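You operate a simulated robot arm through the tools that you are given. There is no shell and no other tool.

You run a simulated robot arm. Do the job below in one go: nothing can be reset, and whatever is moved stays where it is left.

## Task
Firm the blue seed pot flat, then sow cress thinly on it.
Fine: presser and tin back where they stood, lid back on the tin. Set down upright: soil presser, what you pick out.
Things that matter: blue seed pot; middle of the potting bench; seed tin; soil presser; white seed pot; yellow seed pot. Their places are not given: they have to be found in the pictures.

Only the result counts: the job must be done as asked and must still hold three seconds after the hand-in. Knocking over, shifting, dropping, spilling or breaking anything else fails it. Lids that push on must go on centred and level and be pressed home; caps that screw on are set level and turned clockwise until they are tight.

## Robot
A 7-joint arm with a two-finger parallel gripper, fixed in place. Base frame: the origin is at the foot of the arm, x ahead of it, y to its left, z up; the work surface is at about z = 850. Lengths are in mm, angles in degrees, forces in N, time in s.
With the tool pointing down near the work surface it reaches from about 360 to 780 mm from the base axis. Its first joint turns from -166.0 to 166.0 degrees. Payload 3.91 kg.
The TCP is the grasp point between the finger pads, 30 mm short of the fingertips. In the tool frame z runs along the fingers and y along their closing line. Largest opening 110 mm; finger width 20, thickness 10; the body of the gripper, 48 by 112 mm, starts 55 mm behind the TCP.
Orientation is told as [roll, pitch, yaw] about the base's x, y, z axes, in that order, counted from this pose: with the fingers straight down and closing along the base's y, the tool's x points along the base's -x, its y along +y and its z along -z.

## Interface
- The arm moves only by the tool servo_tool. Its argument "series" is a list of rows, each a list of 7 numbers: the turn, a rotation vector about the base's x, y, z in units of 60 degrees (1.0 is 60 degrees), then the shift along the base's x, y, z in units of 200 mm (1.0 is 200 mm), then the gripper command, from -1 (shut) to 1 (fully open), values between in proportion. In form: [[wx, wy, wz, x, y, z, grip], ...]. A call has 1 to 20 rows; each row is the pose to reach, as a shift and turn from the pose commanded when the call began. A call with a number of a shift or a turn outside -1 to 1 is refused whole. Each row takes 0.2 s and may step no farther than 50 mm and 8.6 degrees from the row before; otherwise, or with a gripper value out of range, the whole call is refused. Where a pose cannot be reached the arm comes as near as it can. A force on the tool above 40 N (or 10 N above the force at the start of the call, whichever is more), or a blocked arm, ends the call early, and 0.2 s more pass. Each finger travels about 153 mm/s and halts on what it meets, pressing with about 34 N; the grip force reading is that of the motor and also rises with nothing between the fingers. The clock runs only during rows and for 0.2 s after the last one: add rows that repeat a pose to give the fingers time. It gives the time, the measured TCP pose, the force on the tool (base axes), the opening and the grip force at its end, in the units of the frame above (readings bear some noise), with the torque about the TCP (base axes, N m) and any sound that the robot's microphone picked up.
- Cameras (640 x 400 px; columns grow to the right, rows downward): "scene" is fixed at [402.1, 500.3, 1644.8]; the picture's right is [-0.96, -0.28, 0.00], its down [-0.26, 0.91, -0.33] and it looks along [0.09, -0.32, -0.94] (base axes); focal length 367 px, centre (320, 200). "wrist" rides on the gripper at [77, 7, -114] in the tool frame; the picture's right is [-0.09, 1.00, 0.00], its down [-0.80, -0.07, -0.59] and it looks along [-0.59, -0.05, 0.80] (tool axes); focal length 270 px, centre (320, 200).
- capture(camera): a new picture of that camera. No time passes.
- lift_body(by): slides the trunk up (or, below 0, down) by that many mm; the arm rides with it, the base frame stays. It gives what a move gives, with no picture.
- locate(camera, pixels): there is no depth. For up to 12 entries [column, row, z] of the newest picture of that camera ("zoom" is the newest enlarged one), the place [x, y] in the base frame at which the ray of that pixel passes the height z, good to about 2 mm. No time passes.
- zoom(camera, box): a new picture of the part [left, top, right, bottom] of that camera's present view, enlarged. No time passes.
- hand_in(): hands the job in; it is judged then, once.

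Open the gripper and draw the arm clear of the work before you hand the job in, unless the task says otherwise.

The tools are called after ">>>" as a command line: name --pt "numbers of a row" for each row, then --argument value for the rest, lists and objects as JSON in quotes. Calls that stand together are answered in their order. servo_tool: Moves the arm, as the interface text tells. Its arguments: {"type":"object","properties":{"series":{"type":"array"}},"required":["series"]} The other tools are called the same way: lift_body (by) slides the trunk up or down; capture (camera) takes a picture; locate (camera, pixels) gives the place at which the rays of pixels pass given heights; zoom (camera, box) takes an enlarged picture of a part of a camera's view; hand_in () hands the job in.

At the start:

```text
t: 0.0
position: [330.6, 236.7, 1269.5]
tool_rot: [0.0, 0.0, 0.0]
force: [-0.2, -0.2, 0.0]
wrist_torque: [0.04, -0.03, 0.02]
width: 109.9
gripper_force: 0.1
trunk travel left (down, up): [-575.0, 35.0]
```

scene: 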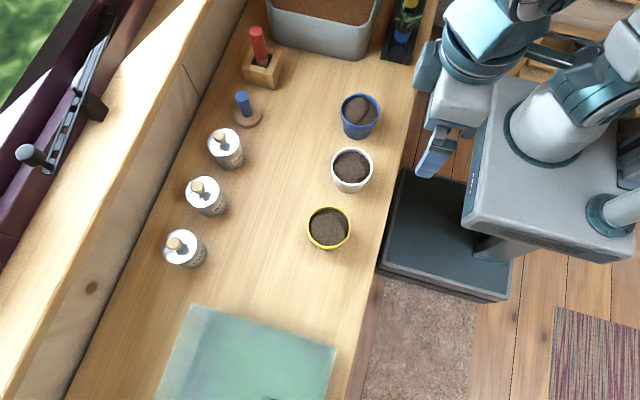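
wrist: 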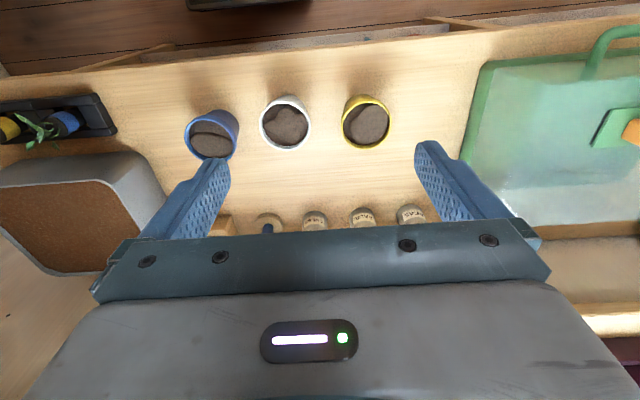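

The scene shows three tins at about (225,148), (206,195), (184,248), a presser with blue knob at (246,108), and pots blue (360,115), white (352,170), yellow (329,228). I zoom in on each group to read labels and shapes.

>>> zoom --camera "scene" --box '[150, 80, 310, 180]'

>>> zoom --camera "scene" --box '[140, 170, 300, 270]'

>>> zoom --camera "scene" --box '[280, 80, 440, 180]'

>>> zoom --camera "wrist" --box '[200, 180, 460, 240]'

>>> zoom --camera "wrist" --box '[160, 80, 420, 180]'

```text
4.00 times, centred on (230, 130) of scene
```

zoom: 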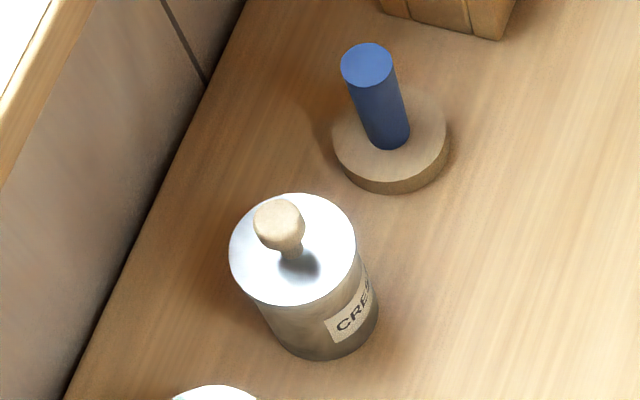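

```text
4.00 times, centred on (220, 220) of scene
```

zoom: 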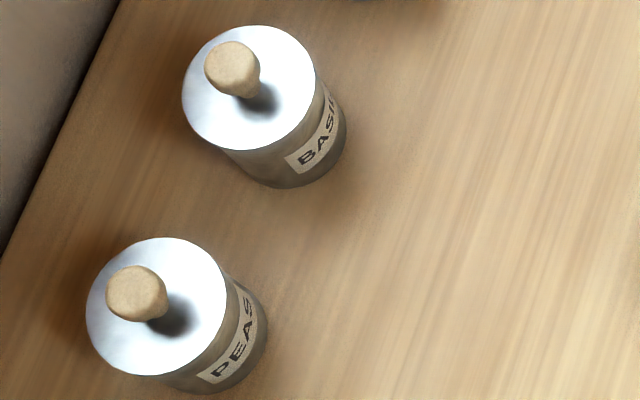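

```text
4.00 times, centred on (360, 130) of scene
```

zoom: 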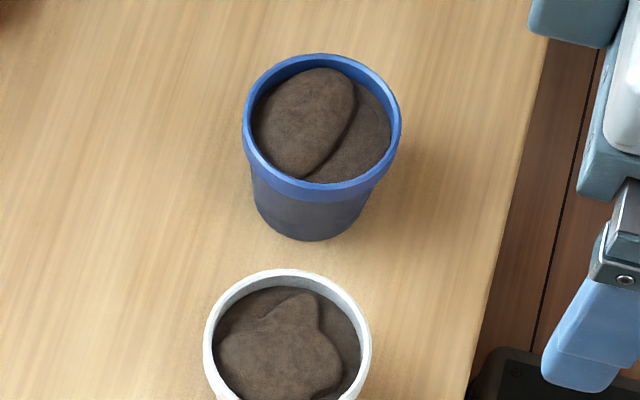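

```text
2.46 times, centred on (330, 210) of wrist
```

zoom: 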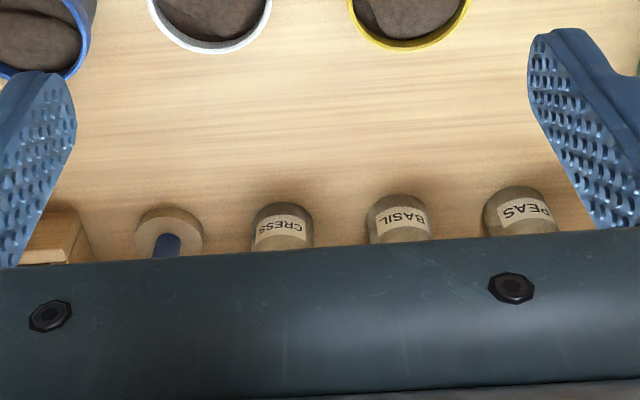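

```text
2.46 times, centred on (290, 130) of wrist
```

zoom: 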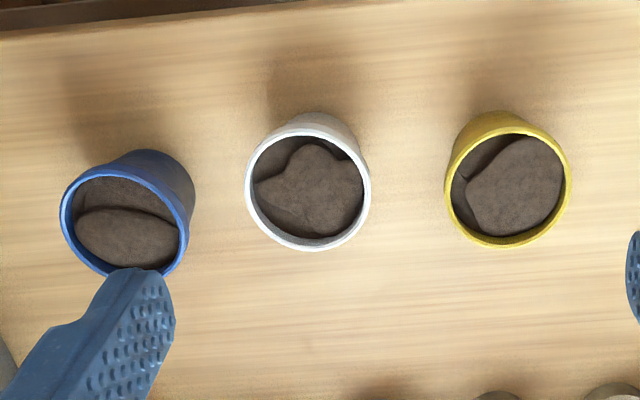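

The cress tin is the one next to the presser (label CRESS in zoom 1). I now turn the pixels of the tin, presser and pots into bench coordinates at several heights.

>>> locate --camera "scene" --pixels '[[223.3, 142.5, 930], [223.3, 142.5, 950], [231, 157, 850], [247.5, 117.5, 865], [241.8, 96.3, 930], [220, 135, 970], [207.3, 132.5, 930], [239.2, 152, 930], [230, 170, 850], [233, 121, 865], [262, 116, 865], [248, 128, 850]]'

>>> locate --camera "scene" --pixels '[[360.5, 111.5, 930], [341, 113, 930], [380, 110, 930], [361, 93.5, 930], [359, 130.5, 930], [357, 139.5, 850], [352, 168, 930], [329, 226, 930], [205, 192, 930], [182, 245, 930], [262, 70, 870], [258, 32, 950]]'

```text
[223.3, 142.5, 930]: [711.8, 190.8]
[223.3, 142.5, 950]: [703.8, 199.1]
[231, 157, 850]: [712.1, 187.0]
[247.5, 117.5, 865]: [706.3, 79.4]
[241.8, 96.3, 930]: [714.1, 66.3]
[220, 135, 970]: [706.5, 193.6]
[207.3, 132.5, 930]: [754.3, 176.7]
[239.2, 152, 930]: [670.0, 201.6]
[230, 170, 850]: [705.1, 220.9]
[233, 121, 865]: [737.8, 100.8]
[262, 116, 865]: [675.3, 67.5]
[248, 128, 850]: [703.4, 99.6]
```

```text
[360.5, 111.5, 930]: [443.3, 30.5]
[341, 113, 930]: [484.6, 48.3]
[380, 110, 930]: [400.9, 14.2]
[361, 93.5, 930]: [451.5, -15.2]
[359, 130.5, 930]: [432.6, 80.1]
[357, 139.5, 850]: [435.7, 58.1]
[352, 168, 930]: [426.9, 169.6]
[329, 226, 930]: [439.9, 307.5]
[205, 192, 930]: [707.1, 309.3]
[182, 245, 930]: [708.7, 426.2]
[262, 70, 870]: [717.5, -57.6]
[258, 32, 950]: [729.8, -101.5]
```

Cress tin is near (710,190), presser near (705,78), blue pot near (440,40). I move the arm forward at its present height for a closer wrist view of the tins and presser.

>>> servo_tool --pt "0 0 0 0.2 -0.1 0 1" --pt "0 0 0 0.4 -0.2 0 1" --pt "0 0 0 0.6 -0.3 0 1" --pt "0 0 0 0.8 -0.4 0 1" --pt "0 0 0 1.0 -0.5 0 1" --pt "0 0 0 1.0 -0.5 0 1"

>>> capture --camera "wrist"

>>> capture --camera "scene"

```text
t: 1.4
position: [530.4, 134.9, 1271.0]
tool_rot: [0.0, 0.0, 0.1]
force: [-0.2, -0.3, 0.7]
wrist_torque: [0.0, -0.01, -0.02]
width: 109.8
gripper_force: 0.1
trunk travel left (down, up): [-575.0, 35.0]
```

```text
taken
```

wrist: 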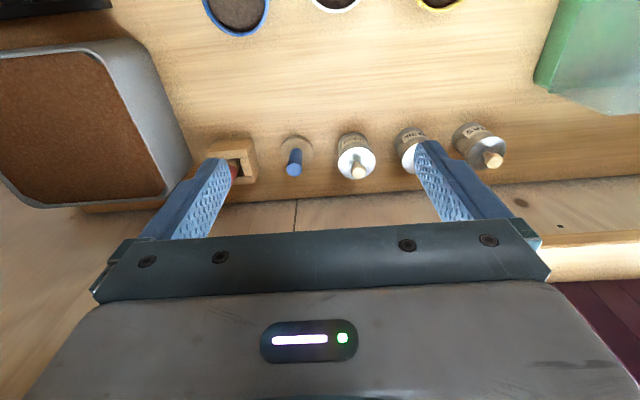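

```text
taken
```

scene: 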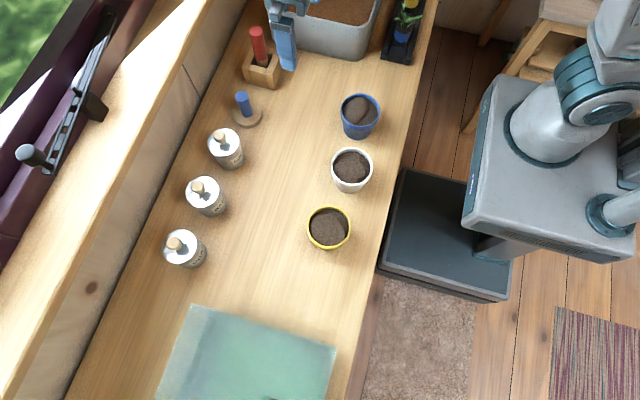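

The wrist view now shows the presser at (294,160), the cress tin at (356,158) and the other tins to the right. I zoom in on these for shape and size.

>>> zoom --camera "wrist" --box '[240, 110, 400, 210]'

>>> zoom --camera "scene" --box '[180, 80, 280, 180]'

>>> zoom --camera "scene" --box '[320, 80, 400, 140]'

>>> locate --camera "scene" --pixels '[[180, 100, 850], [200, 90, 850], [402, 150, 850], [410, 100, 850], [150, 180, 850], [270, 47, 850], [365, 58, 850], [320, 250, 850]]'

```text
4.00 times, centred on (320, 160) of wrist
```

zoom: 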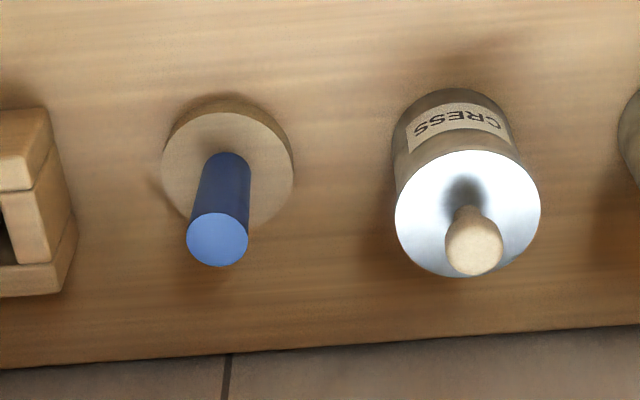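

```text
4.00 times, centred on (230, 130) of scene
```

zoom: 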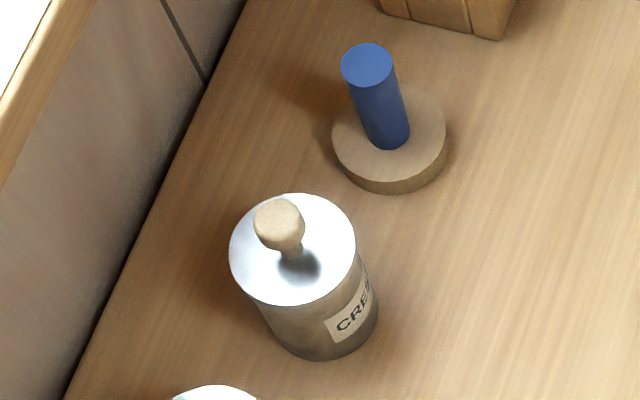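

```text
6.67 times, centred on (360, 110) of scene
```

zoom: 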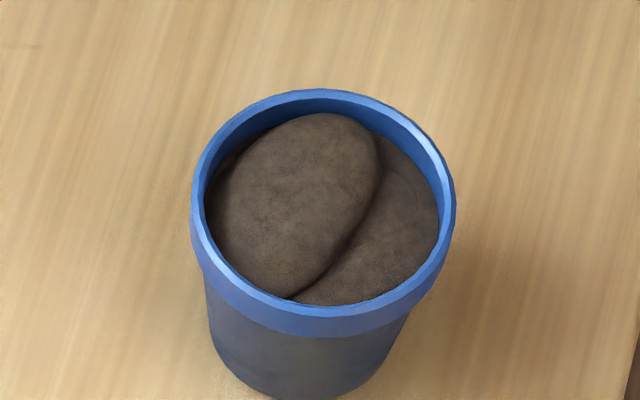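

```text
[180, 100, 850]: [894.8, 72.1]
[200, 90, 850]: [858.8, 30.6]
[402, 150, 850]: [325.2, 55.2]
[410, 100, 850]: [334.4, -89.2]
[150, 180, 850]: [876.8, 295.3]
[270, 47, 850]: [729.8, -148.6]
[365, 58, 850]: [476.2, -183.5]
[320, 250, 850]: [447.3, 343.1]
```

I triangulate the presser handle top, disc, tin lid and knob with both cameras: scene (241.8,96), (223.3,142.3), (219.8,135.5) and wrist (294.3,170), (357,163.5), (358.5,171.8).

>>> locate --camera "scene" --pixels '[[241.75, 96, 930], [241.75, 96, 970], [223.25, 142.25, 920], [223.25, 142.25, 960], [219.75, 135.5, 950], [219.75, 135.5, 990], [247.25, 113, 860], [247.25, 113, 880]]'

>>> locate --camera "wrist" --pixels '[[294.25, 170, 930], [294.25, 170, 970], [357, 163.5, 920], [357, 163.5, 960], [358.5, 171.75, 950], [358.5, 171.75, 990], [297, 152.5, 860], [297, 152.5, 880]]'

```text
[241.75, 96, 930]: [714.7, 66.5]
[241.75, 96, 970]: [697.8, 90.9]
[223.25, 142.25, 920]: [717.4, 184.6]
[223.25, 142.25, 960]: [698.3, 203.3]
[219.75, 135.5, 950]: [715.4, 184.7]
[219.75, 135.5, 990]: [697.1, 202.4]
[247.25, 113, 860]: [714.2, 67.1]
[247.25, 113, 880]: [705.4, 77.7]
```

```text
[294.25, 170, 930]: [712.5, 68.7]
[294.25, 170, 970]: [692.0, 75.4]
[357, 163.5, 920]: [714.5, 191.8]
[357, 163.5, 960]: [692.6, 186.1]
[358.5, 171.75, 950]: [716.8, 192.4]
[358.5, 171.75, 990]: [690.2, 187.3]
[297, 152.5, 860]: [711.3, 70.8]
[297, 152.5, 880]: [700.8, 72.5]
```

Triangulation gives presser at about (710,71) with handle top z≈935, and cress tin at (710,190), lid top ≈932, knob top ≈963. The arm hangs over empty bench, so I lower the trunk 250 mm.

>>> lift_body --by -250

>>> capture --camera "wrist"

>>> capture --camera "scene"

```text
t: 4.0
position: [531.5, 135.4, 1020.6]
tool_rot: [0.0, 0.0, 0.0]
force: [-0.6, -0.5, -0.7]
wrist_torque: [0.03, 0.02, -0.01]
width: 109.8
gripper_force: 0.1
trunk travel left (down, up): [-325.0, 285.0]
```

```text
taken
```

wrist: 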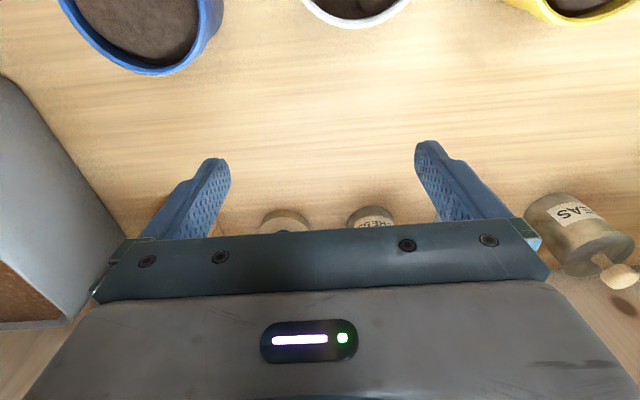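

```text
taken
```

scene: 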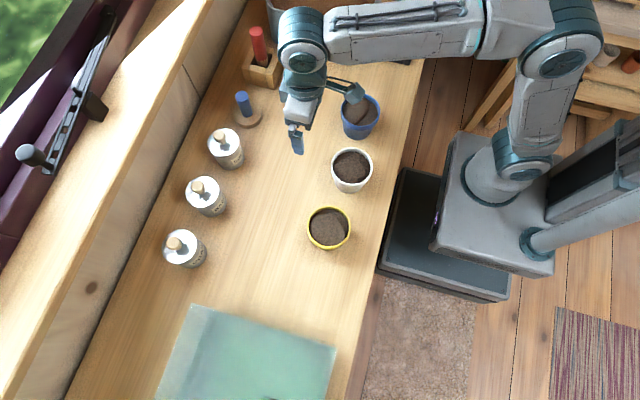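

The view is clear; the fingertips at z≈990 are above the knobs (963). I move to just above the presser, narrowing the gripper to about 70 mm.

>>> servo_tool --pt "0 0 0 0.2 -0.08 0 0.3" --pt "0 0 0 0.4 -0.16 0 0.3" --pt "0 0 0 0.6 -0.24 0 0.3" --pt "0 0 0 0.79 -0.32 0 0.3" --pt "0 0 0 0.79 -0.32 0 0.3"

>>> capture --camera "wrist"

>>> capture --camera "scene"

```text
t: 5.2
position: [690.0, 71.4, 1020.0]
tool_rot: [0.0, 0.1, 0.0]
force: [0.2, 0.5, 0.6]
wrist_torque: [-0.01, 0.02, 0.0]
width: 71.5
gripper_force: 0.0
trunk travel left (down, up): [-325.0, 285.0]
```

```text
taken
```

wrist: 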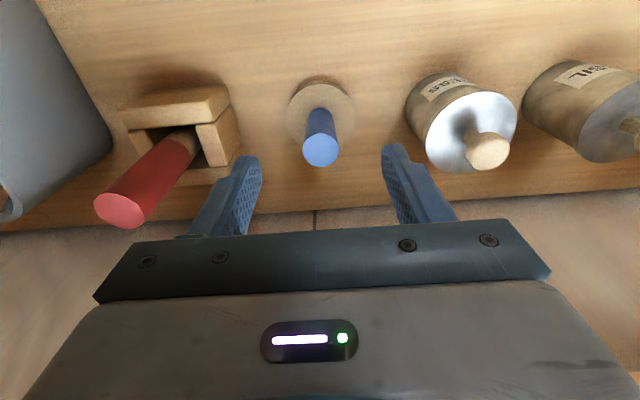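

```text
taken
```

scene: 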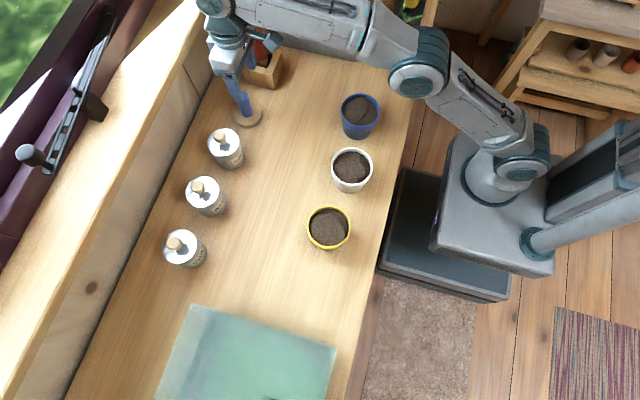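

I zoom on the presser, tin and dibber in this close view to refine positions.

>>> zoom --camera "wrist" --box '[260, 70, 380, 170]'

>>> zoom --camera "wrist" --box '[400, 60, 528, 180]'

```text
4.00 times, centred on (320, 120) of wrist
```

zoom: 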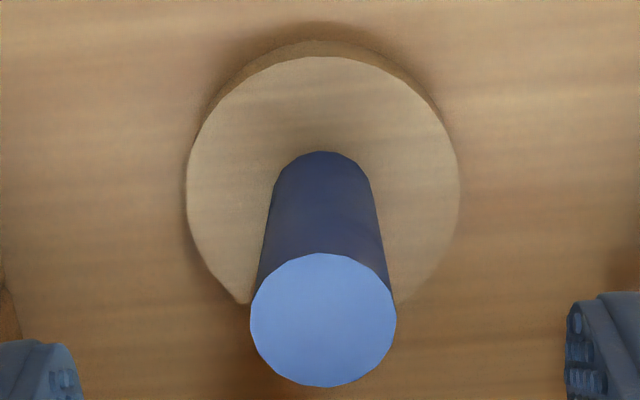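

```text
3.33 times, centred on (464, 120) of wrist
```

zoom: 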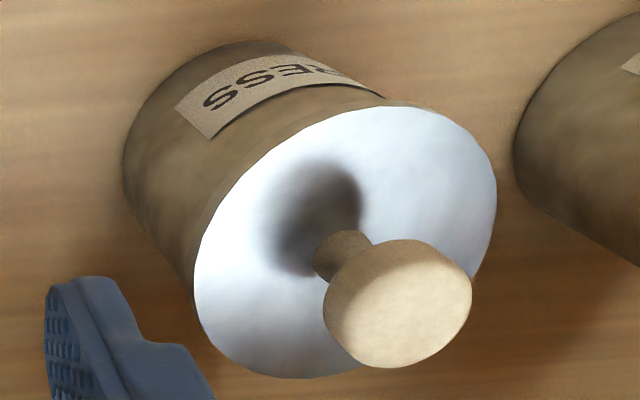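

Handle top is centred at wrist pixel (320.8,150), disc at (320.9,115.5), tin lid at (471.5,133), knob about (489,154). I convert these at the plausible heights.

>>> locate --camera "wrist" --pixels '[[320.75, 150, 930], [320.75, 150, 940], [320.9, 115.5, 868], [286.75, 115.5, 868], [355, 115.5, 868], [302.5, 150, 935], [339, 150, 935], [471.5, 132.9, 930], [471.5, 132.9, 935], [489, 154, 955], [489, 154, 963], [280, 170, 935]]'

```text
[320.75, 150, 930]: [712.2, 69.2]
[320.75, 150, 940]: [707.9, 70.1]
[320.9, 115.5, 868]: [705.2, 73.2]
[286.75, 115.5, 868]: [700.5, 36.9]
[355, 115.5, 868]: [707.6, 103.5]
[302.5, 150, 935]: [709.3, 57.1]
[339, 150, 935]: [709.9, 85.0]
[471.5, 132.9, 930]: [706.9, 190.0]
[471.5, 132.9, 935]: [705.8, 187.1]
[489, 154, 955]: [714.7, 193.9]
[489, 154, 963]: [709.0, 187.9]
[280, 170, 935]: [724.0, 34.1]
```

Presser handle is centred at about (709,71), 28 mm thick, top at ≈935. I move over it, descend to z=915 and close the gripper.

>>> servo_tool --pt "0 0 0 0.095 0 0 0.3" --pt "0 0 0 0.095 0 -0.2 0.3" --pt "0 0 0 0.095 0 -0.4 0.3" --pt "0 0 0 0.095 0 -0.525 0.3" --pt "0 0 0 0.095 0 -0.525 0.3"

>>> capture --camera "wrist"

>>> zoom --camera "scene" --box '[180, 60, 300, 160]'

```text
t: 6.4
position: [707.8, 72.0, 916.3]
tool_rot: [0.0, 0.1, 0.0]
force: [0.0, -0.2, 0.0]
wrist_torque: [-0.02, -0.03, -0.01]
width: 71.7
gripper_force: 0.0
out of reach, approached as far as the arm can: row 1
trunk travel left (down, up): [-325.0, 285.0]
```

```text
taken
```

wrist: 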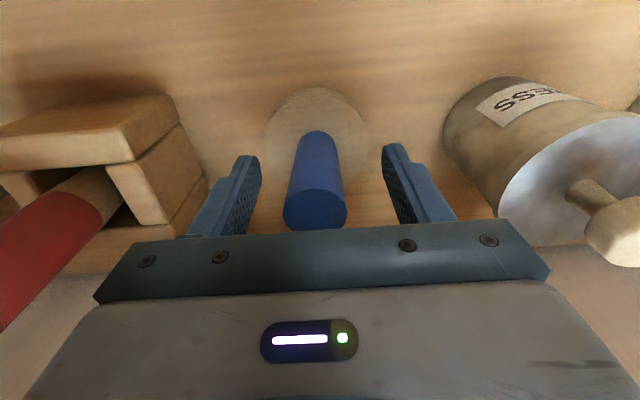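

```text
4.00 times, centred on (240, 110) of scene
```

zoom: 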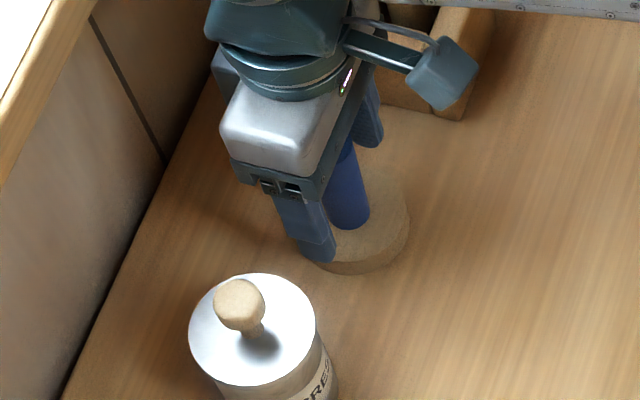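

The handle stands between the fingers, near the TCP pixel (320,190). I close the gripper on it and hold.

>>> servo_tool --pt "0 0 0 0 0 0 -0.2" --pt "0 0 0 0 0 0 -0.6" --pt "0 0 0 0 0 0 -1" --pt "0 0 0 0 0 0 -1" --pt "0 0 0 0 0 0 -1"

```text
t: 7.6
position: [708.3, 71.1, 917.0]
tool_rot: [0.0, 0.0, 0.1]
force: [0.6, -0.2, -0.4]
wrist_torque: [0.03, 0.01, 0.03]
width: 28.4
gripper_force: 34.4
trunk travel left (down, up): [-325.0, 285.0]
```

Gripped: opening 28.4 mm, TCP at (708.3,71.1,917). I lift the presser straight up and carry it back toward the blue pot, keeping it about 120 mm above the bench.

>>> servo_tool --pt "0 0 0 0 0 0.1 -1" --pt "0 0 0 0 0 0.3 -1" --pt "0 0 0 -0.1 0 0.5 -1" --pt "0 0 0 -0.3 0 0.6 -1" --pt "0 0 0 -0.5 -0.05 0.6 -1" --pt "0 0 0 -0.7 -0.1 0.6 -1" --pt "0 0 0 -0.9 -0.15 0.6 -1" --pt "0 0 0 -1.0 -0.18 0.6 -1"

>>> capture --camera "scene"

>>> capture --camera "wrist"

```text
t: 9.4
position: [508.4, 35.7, 1035.3]
tool_rot: [0.0, 0.0, 0.1]
force: [-0.2, 0.3, 0.6]
wrist_torque: [-0.02, 0.01, 0.0]
width: 0.1
gripper_force: 34.0
trunk travel left (down, up): [-325.0, 285.0]
```

```text
taken
```

scene: 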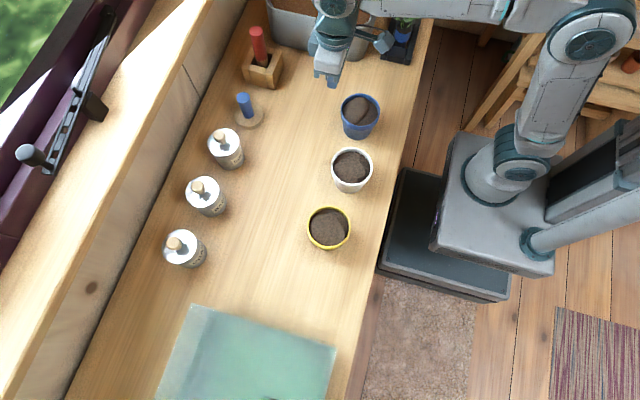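

```text
taken
```

wrist: 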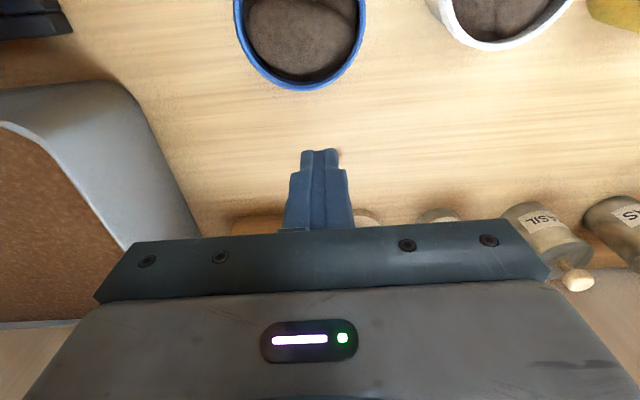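

The opening reads 0.1 mm: the presser slipped out and stays at (244,104) in the scene picture. I zoom in to see whether it is upright and whether it shifted.

>>> zoom --camera "scene" --box '[180, 80, 280, 180]'

>>> zoom --camera "wrist" --box '[220, 0, 420, 110]'

```text
4.00 times, centred on (230, 130) of scene
```

zoom: 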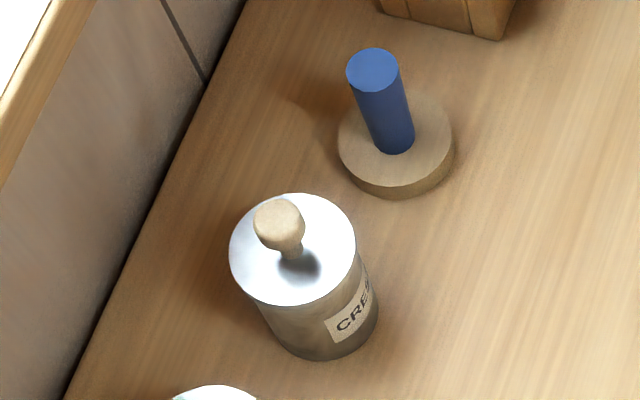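

```text
3.20 times, centred on (320, 55) of wrist
```

zoom: 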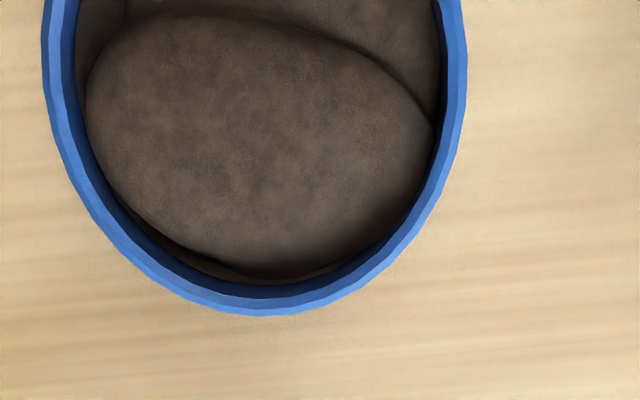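

The presser is still upright, shifted only about 3 mm; my grip slipped. I raise the trunk 80 mm for more outreach, then return with the gripper reopened to re-measure and grip more carefully.

>>> lift_body --by 80

>>> servo_tool --pt "0 0 0 0.2 0.04 -0.05 0.3" --pt "0 0 0 0.4 0.08 -0.2 0.3" --pt "0 0 0 0.6 0.13 -0.35 0.3" --pt "0 0 0 0.7 0.18 -0.5 0.3" --pt "0 0 0 0.7 0.18 -0.5 0.3"

>>> zoom --camera "wrist" --box '[240, 70, 400, 170]'

```text
t: 10.6
position: [508.6, 34.3, 1114.5]
tool_rot: [0.1, 0.0, 0.0]
force: [-0.7, -0.2, 0.3]
wrist_torque: [0.01, 0.01, -0.01]
width: 0.1
gripper_force: 33.8
trunk travel left (down, up): [-405.0, 205.0]
```

```text
refused: row 2 steps farther than a row can; nothing moved
```

```text
4.00 times, centred on (320, 120) of wrist
```

zoom: 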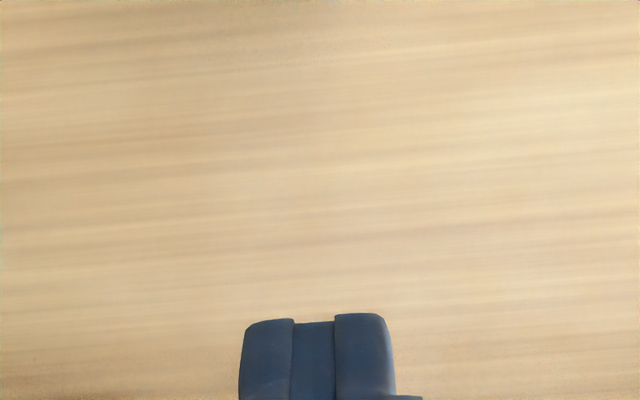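

The series was refused for a step over 50 mm, so nothing moved. I send the same move with smaller steps.

>>> servo_tool --pt "0 0 0 0.18 0.04 -0.05 0.3" --pt "0 0 0 0.36 0.08 -0.15 0.3" --pt "0 0 0 0.54 0.12 -0.25 0.3" --pt "0 0 0 0.66 0.16 -0.4 0.3" --pt "0 0 0 0.7 0.18 -0.5 0.3" --pt "0 0 0 0.7 0.18 -0.5 0.3"

>>> zoom --camera "wrist" --box '[240, 70, 400, 170]'

>>> zoom --camera "scene" --box '[190, 70, 310, 145]'

```text
t: 11.9
position: [646.9, 73.2, 1012.9]
tool_rot: [0.1, -0.1, -0.1]
force: [-0.2, -0.2, 0.7]
wrist_torque: [-0.01, 0.03, -0.02]
width: 71.6
gripper_force: 0.0
trunk travel left (down, up): [-405.0, 205.0]
```

```text
4.00 times, centred on (320, 120) of wrist
```

zoom: 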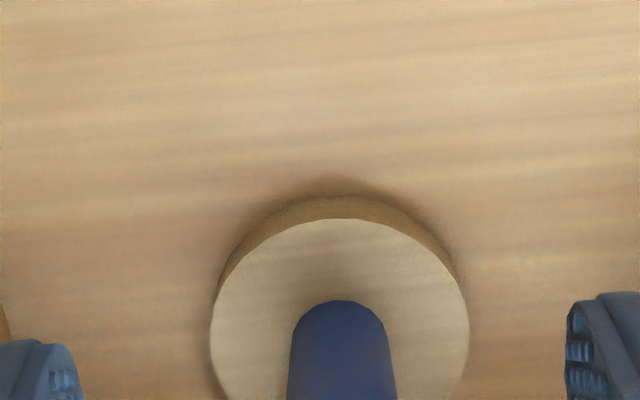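

```text
5.33 times, centred on (250, 108) of scene
```

zoom: 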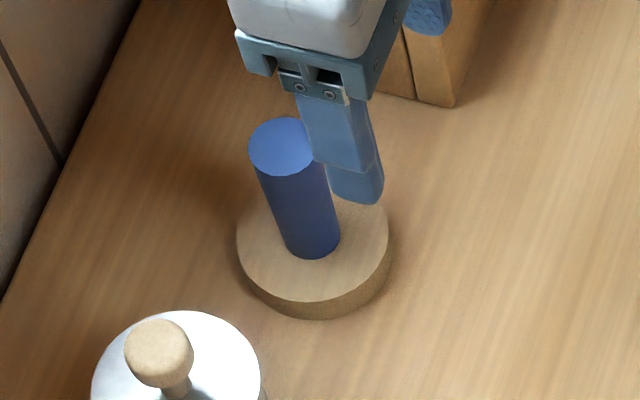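

I capture the full wrist view to measure the handle top and the near edge of the disc on the bench (zoom (340,195) → pixel (325,118.8) at z=850).

>>> zoom --camera "wrist" --box '[240, 120, 400, 220]'

>>> capture --camera "wrist"

>>> locate --camera "wrist" --pixels '[[325, 118.75, 850], [325, 124.5, 868], [292.5, 152, 868], [357.5, 152, 868]]'

```text
4.00 times, centred on (320, 170) of wrist
```

zoom: 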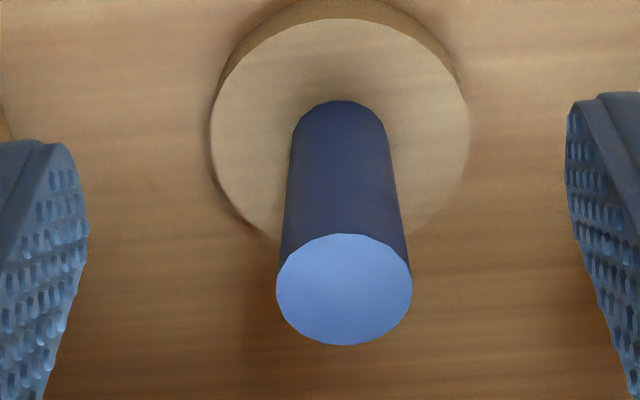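

```text
taken
```

wrist: 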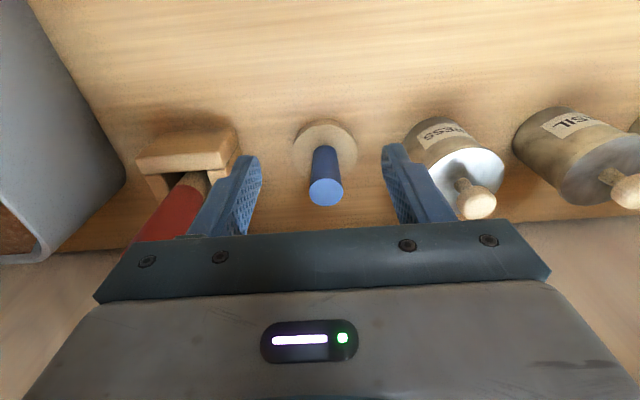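

```text
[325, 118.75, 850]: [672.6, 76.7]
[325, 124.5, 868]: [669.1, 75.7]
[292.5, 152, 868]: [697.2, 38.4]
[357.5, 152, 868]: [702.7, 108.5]
```

The disc (about 70 mm across) has its near edge at x≈671, so the centre is ≈(707,73.5); the handle top is z≈929. I centre over it and descend to z=903.

>>> servo_tool --pt "0 0 0 0.15 0 0 0.3" --pt "0 0 0 0.303 0 0 0.3" --pt "0 0 0 0.303 0 -0.2 0.3" --pt "0 0 0 0.303 0 -0.4 0.3" --pt "0 0 0 0.303 0 -0.55 0.3" --pt "0 0 0 0.303 0 -0.55 0.3"

>>> capture --camera "wrist"

>>> zoom --camera "scene" --box '[190, 70, 310, 145]'

```text
t: 13.3
position: [709.0, 71.2, 904.3]
tool_rot: [-0.1, 0.0, -0.1]
force: [0.0, 0.2, -0.2]
wrist_torque: [0.02, -0.02, 0.0]
width: 71.6
gripper_force: 0.2
trunk travel left (down, up): [-405.0, 205.0]
```

```text
taken
```

wrist: 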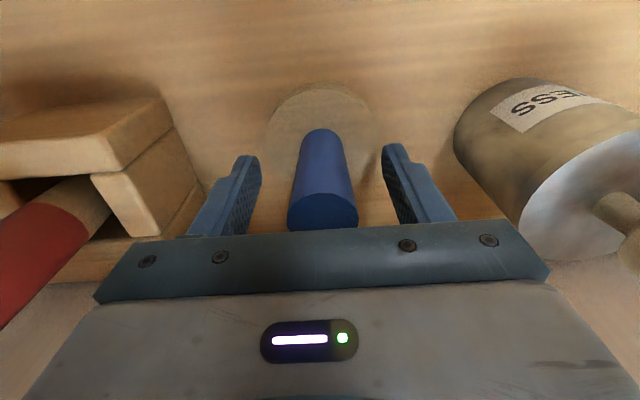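

```text
5.33 times, centred on (250, 108) of scene
```

zoom: 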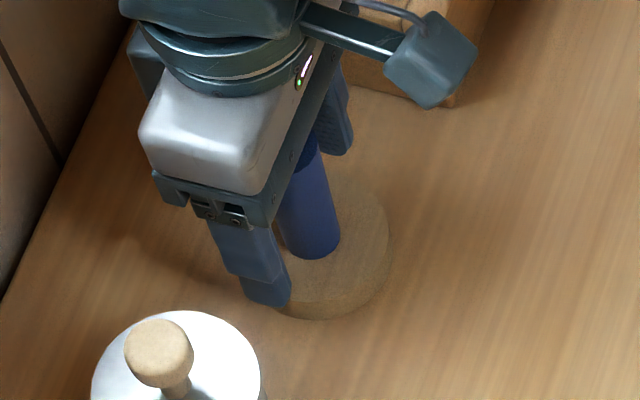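

The fingers straddle the handle but its x offset is uncertain. I cross-check: handle top at wrist (323,220) now, scene (243.1,97.5) from the earlier zoom, and the fingertip positions.

>>> locate --camera "wrist" --pixels '[[323, 220, 925], [323, 220, 935], [323, 220, 945], [303, 146, 866], [341, 146, 866], [319, 83, 866], [270, 128, 866], [370, 128, 866]]'

>>> locate --camera "scene" --pixels '[[243.1, 97.5, 925], [243.1, 97.5, 935], [243.1, 97.5, 945], [248.7, 116, 866]]'

>>> zoom --camera "wrist" --box '[220, 70, 420, 240]'

```text
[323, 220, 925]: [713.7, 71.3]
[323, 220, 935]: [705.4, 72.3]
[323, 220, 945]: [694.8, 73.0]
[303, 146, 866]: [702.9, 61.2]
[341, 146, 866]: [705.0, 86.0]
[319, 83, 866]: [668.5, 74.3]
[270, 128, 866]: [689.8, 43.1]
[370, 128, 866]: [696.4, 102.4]
```

```text
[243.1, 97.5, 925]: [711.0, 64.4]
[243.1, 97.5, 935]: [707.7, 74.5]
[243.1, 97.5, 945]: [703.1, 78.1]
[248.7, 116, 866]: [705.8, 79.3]
```

```text
2.35 times, centred on (320, 155) of wrist
```

zoom: 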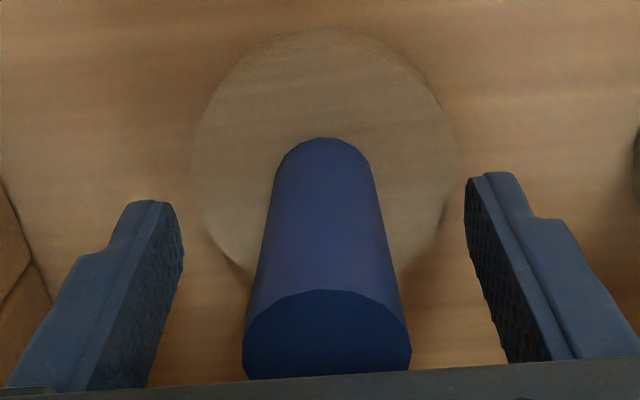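

The handle axis at TCP height sits about 7 mm nearer the robot than the TCP (row 177 versus 190), which explains the slip. I shift x by -7 mm, then look again.

>>> servo_tool --pt "0 0 0 -0.037 0.005 0 0.3" --pt "0 0 0 -0.037 0.005 0 0.3"

>>> zoom --camera "wrist" --box '[220, 70, 420, 240]'

```text
t: 13.9
position: [701.1, 70.8, 904.3]
tool_rot: [0.0, -0.1, -0.1]
force: [-0.3, -0.1, -0.1]
wrist_torque: [0.0, 0.0, -0.01]
width: 71.7
gripper_force: 0.0
trunk travel left (down, up): [-405.0, 205.0]
```

```text
2.35 times, centred on (320, 155) of wrist
```

zoom: 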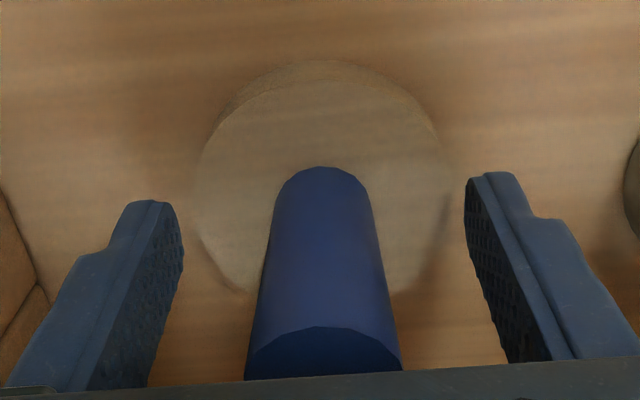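

Near disc edge is x≈670 (z=850) and the handle's near side ≈691, so the centre is ≈(705,72). I nudge +3.5 mm and close, then lift very slowly to check the load.

>>> servo_tool --pt "0 0 0 0.0175 0.005 0 0.3" --pt "0 0 0 0.0175 0.005 0 -0.2" --pt "0 0 0 0.0175 0.005 0 -0.6" --pt "0 0 0 0.0175 0.005 0 -1" --pt "0 0 0 0.0175 0.005 0 -1" --pt "0 0 0 0.0175 0.005 0 -1"

>>> servo_tool --pt "0 0 0 0 0 0.005 -1" --pt "0 0 0 0 0 0.01 -1" --pt "0 0 0 0 0 0.015 -1" --pt "0 0 0 0 0 0.02 -1" --pt "0 0 0 0 0 0.025 -1"

>>> zoom --camera "scene" --box '[190, 70, 310, 145]'

```text
t: 15.3
position: [705.2, 71.7, 904.6]
tool_rot: [0.1, 0.1, 0.0]
force: [-0.4, 0.3, 2.3]
wrist_torque: [0.14, -0.04, 0.05]
width: 28.8
gripper_force: 34.2
trunk travel left (down, up): [-405.0, 205.0]
```

```text
t: 16.6
position: [704.1, 72.7, 909.9]
tool_rot: [0.1, 0.0, 0.0]
force: [-0.1, -0.5, -1.2]
wrist_torque: [0.04, 0.0, -0.01]
width: 28.6
gripper_force: 33.5
trunk travel left (down, up): [-405.0, 205.0]
```

```text
5.33 times, centred on (250, 108) of scene
```

zoom: 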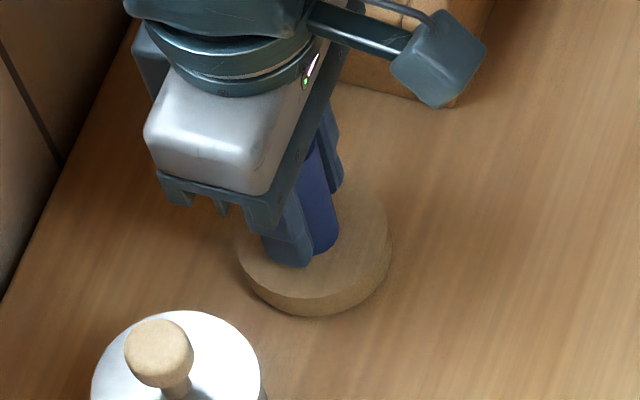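

Force z went to about -1.2 N and the disc edge rose, so it is lifting and is light. I continue upward gently and check the opening.

>>> servo_tool --pt "0 0 0 0 0 0.02 -1" --pt "0 0 0 0 0 0.05 -1" --pt "0 0 0 0 0 0.09 -1" --pt "0 0 0 0 0 0.13 -1" --pt "0 0 0 0 0 0.17 -1"

>>> zoom --camera "scene" --box '[190, 70, 310, 145]'

```text
t: 17.8
position: [703.9, 72.2, 945.0]
tool_rot: [0.0, 0.0, 0.0]
force: [-0.3, 0.3, 0.1]
wrist_torque: [0.02, 0.02, -0.02]
width: 28.6
gripper_force: 34.2
trunk travel left (down, up): [-405.0, 205.0]
```

```text
5.33 times, centred on (250, 108) of scene
```

zoom: 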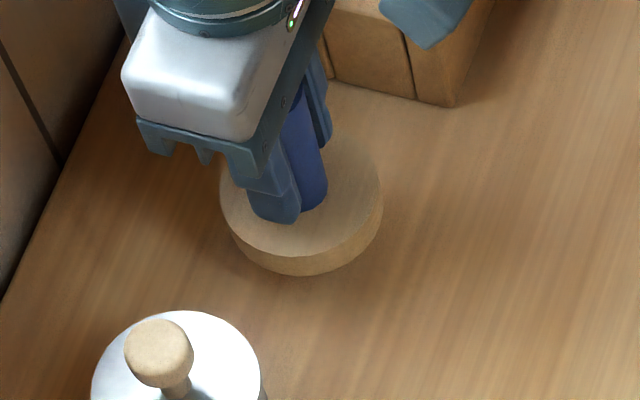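

The presser hangs in the gripper, upright. I carry it at moderate speed up to z≈1025 and back toward the blue pot.

>>> servo_tool --pt "0 0 0 0 0 0.08 -1" --pt "0 0 0 -0.04 0 0.18 -1" --pt "0 0 0 -0.12 0 0.28 -1" --pt "0 0 0 -0.22 -0.02 0.37 -1" --pt "0 0 0 -0.35 -0.05 0.4 -1" --pt "0 0 0 -0.5 -0.08 0.4 -1" --pt "0 0 0 -0.65 -0.11 0.4 -1" --pt "0 0 0 -0.8 -0.14 0.4 -1" --pt "0 0 0 -0.93 -0.17 0.4 -1" --pt "0 0 0 -1.0 -0.18 0.4 -1" --pt "0 0 0 -1.0 -0.18 0.4 -1"

>>> capture --camera "scene"

>>> capture --camera "wrist"

```text
t: 20.1
position: [503.8, 35.6, 1023.6]
tool_rot: [0.0, 0.1, 0.1]
force: [-0.6, 0.6, -0.6]
wrist_torque: [-0.05, -0.01, -0.01]
width: 28.8
gripper_force: 34.2
trunk travel left (down, up): [-405.0, 205.0]
```

```text
taken
```

scene: 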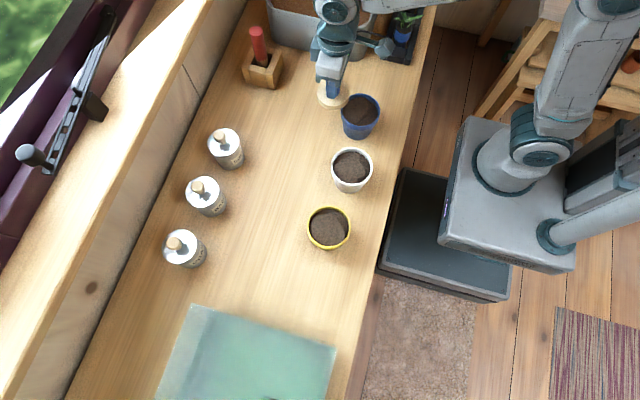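

```text
taken
```

wrist: 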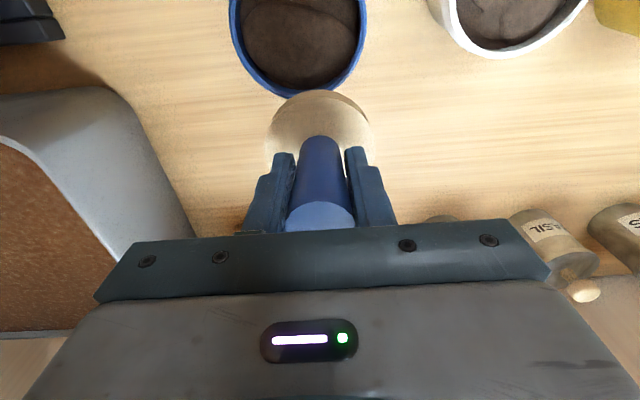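

Now the grip holds (28.8 mm). I shift back and to the left so the blue pot is fully seen beside the presser in the wrist view.

>>> servo_tool --pt "0 0 0 -0.1 0.1 0 -1" --pt "0 0 0 -0.2 0.2 0 -1" --pt "0 0 0 -0.3 0.3 0 -1" --pt "0 0 0 -0.42 0.4 0 -1" --pt "0 0 0 -0.52 0.48 0 -1" --pt "0 0 0 -0.52 0.48 0 -1"

>>> capture --camera "wrist"

>>> zoom --camera "scene" --box '[300, 70, 420, 145]'

```text
t: 21.6
position: [399.3, 131.6, 1023.9]
tool_rot: [0.0, 0.1, -0.1]
force: [-0.1, -0.5, -0.8]
wrist_torque: [-0.02, 0.02, 0.0]
width: 28.6
gripper_force: 33.8
trunk travel left (down, up): [-405.0, 205.0]
```

```text
taken
```

wrist: 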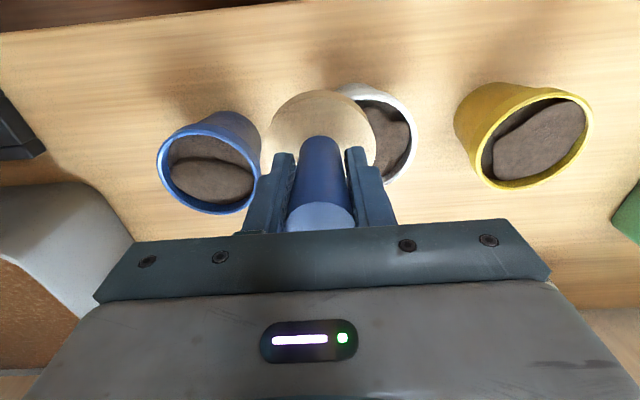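

```text
5.33 times, centred on (360, 108) of scene
```

zoom: 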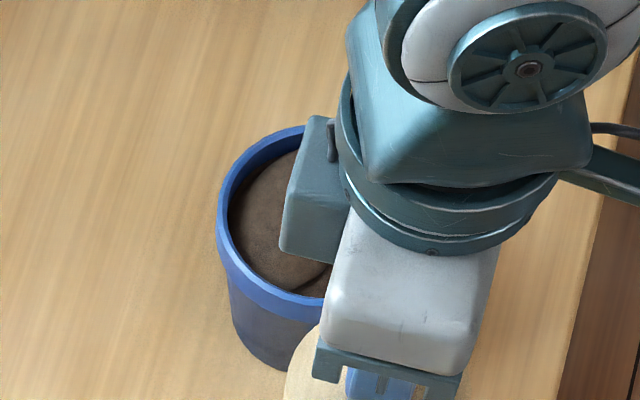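

The blue pot is visible at wrist (209,163). I zoom to measure its rim ellipse.

>>> zoom --camera "wrist" --box '[140, 105, 268, 225]'

```text
3.33 times, centred on (204, 165) of wrist
```

zoom: 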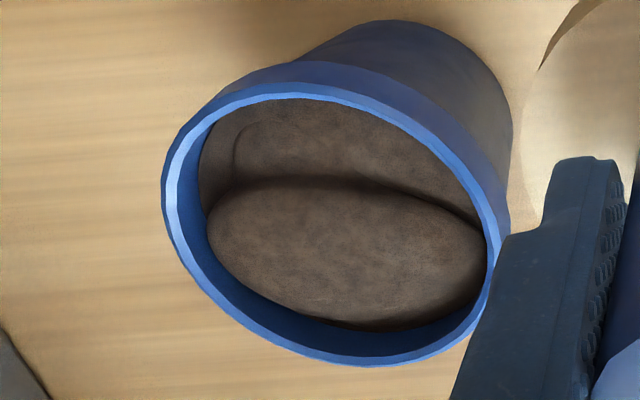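

Rim centre is at about wrist (208.4,172.4) and scene (360.5,110.2). I triangulate its height and place, including edges.

>>> locate --camera "wrist" --pixels '[[208.4, 172.4, 920], [208.4, 172.4, 940], [208.4, 172.4, 960], [156.6, 165, 940], [260, 185, 940], [193.5, 129.6, 940], [225, 215, 940]]'

>>> locate --camera "scene" --pixels '[[360.5, 110.2, 920], [360.5, 110.2, 940], [360.5, 110.2, 960], [340.7, 112, 940], [380.4, 108, 940], [361, 93.2, 940], [358, 127.2, 940]]'

```text
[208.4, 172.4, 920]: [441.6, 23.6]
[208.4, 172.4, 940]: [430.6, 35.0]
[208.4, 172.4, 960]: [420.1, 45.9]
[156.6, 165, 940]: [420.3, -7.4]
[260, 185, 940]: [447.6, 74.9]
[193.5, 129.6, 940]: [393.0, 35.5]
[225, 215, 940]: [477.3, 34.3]
```

```text
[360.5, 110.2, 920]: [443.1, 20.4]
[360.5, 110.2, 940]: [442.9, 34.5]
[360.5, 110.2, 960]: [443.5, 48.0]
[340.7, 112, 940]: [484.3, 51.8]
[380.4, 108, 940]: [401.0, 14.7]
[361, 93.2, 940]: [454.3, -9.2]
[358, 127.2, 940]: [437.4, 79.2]
```

Combining with the pot's foot (≈(444,27) at z=850), the rim is at z≈927 with centre ≈(443,26). I hover the presser above there with its disc about 25 mm over the rim and look.

>>> servo_tool --pt "0 0 0 0.05 -0.13 0 -1" --pt "0 0 0 0.1 -0.26 0 -1" --pt "0 0 0 0.15 -0.39 0 -1" --pt "0 0 0 0.2 -0.5 0 -1" --pt "0 0 0 0.2185 -0.528 -0.05 -1" --pt "0 0 0 0.2185 -0.528 -0.07 -1" --pt "0 0 0 0.2185 -0.528 -0.07 -1"

>>> capture --camera "wrist"

>>> zoom --camera "scene" --box '[300, 70, 420, 145]'

```text
t: 23.1
position: [443.3, 26.3, 1009.5]
tool_rot: [0.1, 0.1, -0.1]
force: [0.0, -0.1, -0.4]
wrist_torque: [-0.02, 0.02, 0.01]
width: 28.7
gripper_force: 33.6
trunk travel left (down, up): [-405.0, 205.0]
```

```text
taken
```

wrist: 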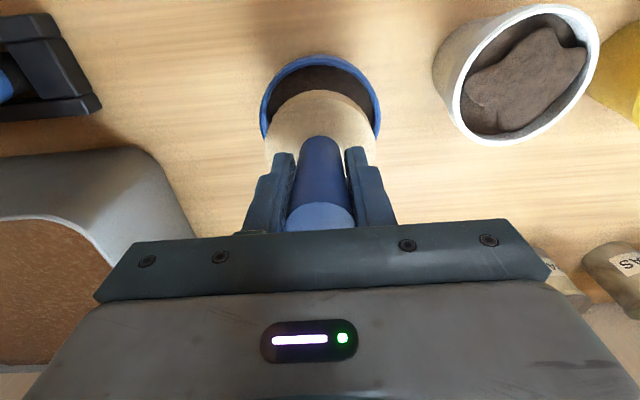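

```text
5.33 times, centred on (360, 108) of scene
```

zoom: 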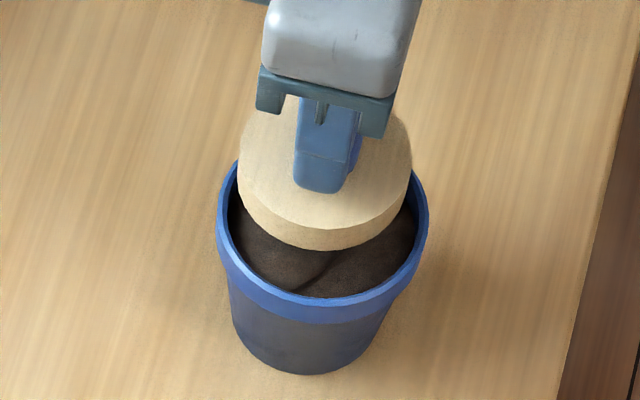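

The disc hovers above the pot and both look centred on column 320. I zoom into the wrist view to compare disc and rim edges.

>>> zoom --camera "wrist" --box '[240, 45, 400, 145]'

>>> zoom --camera "wrist" --box '[240, 110, 400, 210]'

```text
4.00 times, centred on (320, 95) of wrist
```

zoom: 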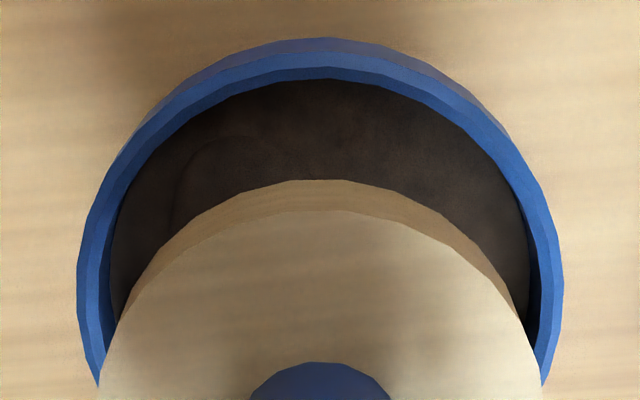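

```text
4.00 times, centred on (320, 160) of wrist
```

zoom: 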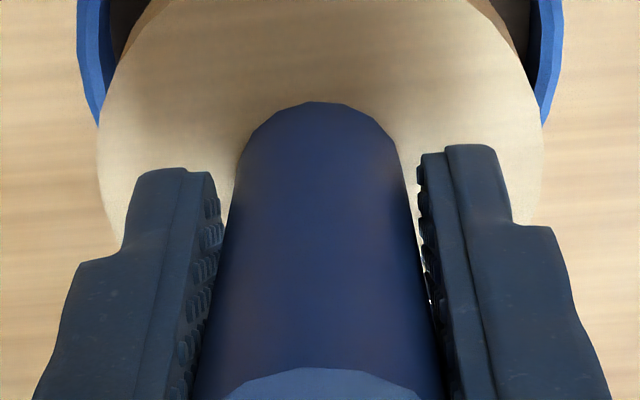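

Relative to the rim (near edge x≈396, r≈45) the disc (near edge x≈409, r≈34) is about 2 mm too far out; I shift -1.5 mm in x, +0.5 in y, and lower toward the soil until just inside the rim.

>>> servo_tool --pt "0 0 0 -0.0085 0.0025 0 -1" --pt "0 0 0 -0.0085 0.0025 -0.05 -1" --pt "0 0 0 -0.0085 0.0025 -0.1 -1" --pt "0 0 0 -0.0085 0.0025 -0.125 -1" --pt "0 0 0 -0.0085 0.0025 -0.125 -1"

>>> zoom --camera "wrist" --box '[240, 45, 400, 145]'

>>> zoom --camera "scene" --box '[300, 70, 420, 145]'

```text
t: 24.4
position: [442.1, 26.8, 985.0]
tool_rot: [-0.1, -0.1, 0.1]
force: [0.1, 0.8, -0.2]
wrist_torque: [-0.02, 0.03, -0.02]
width: 28.8
gripper_force: 34.2
trunk travel left (down, up): [-405.0, 205.0]
```

```text
4.00 times, centred on (320, 95) of wrist
```

zoom: 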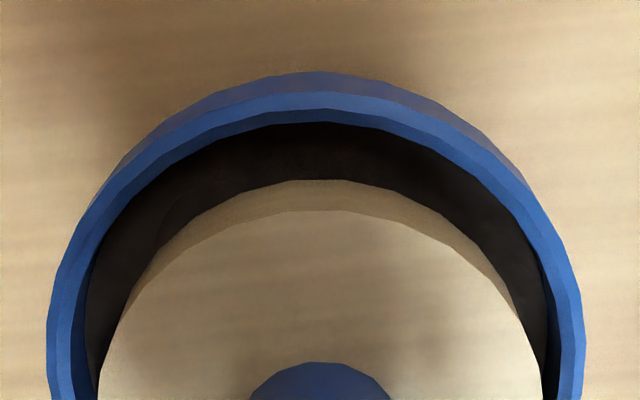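

```text
5.33 times, centred on (360, 108) of scene
```

zoom: 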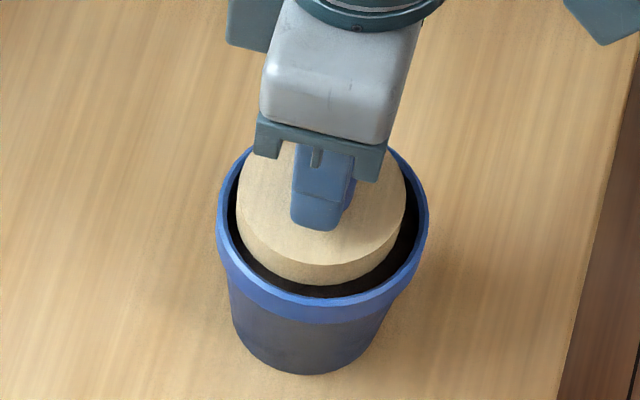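

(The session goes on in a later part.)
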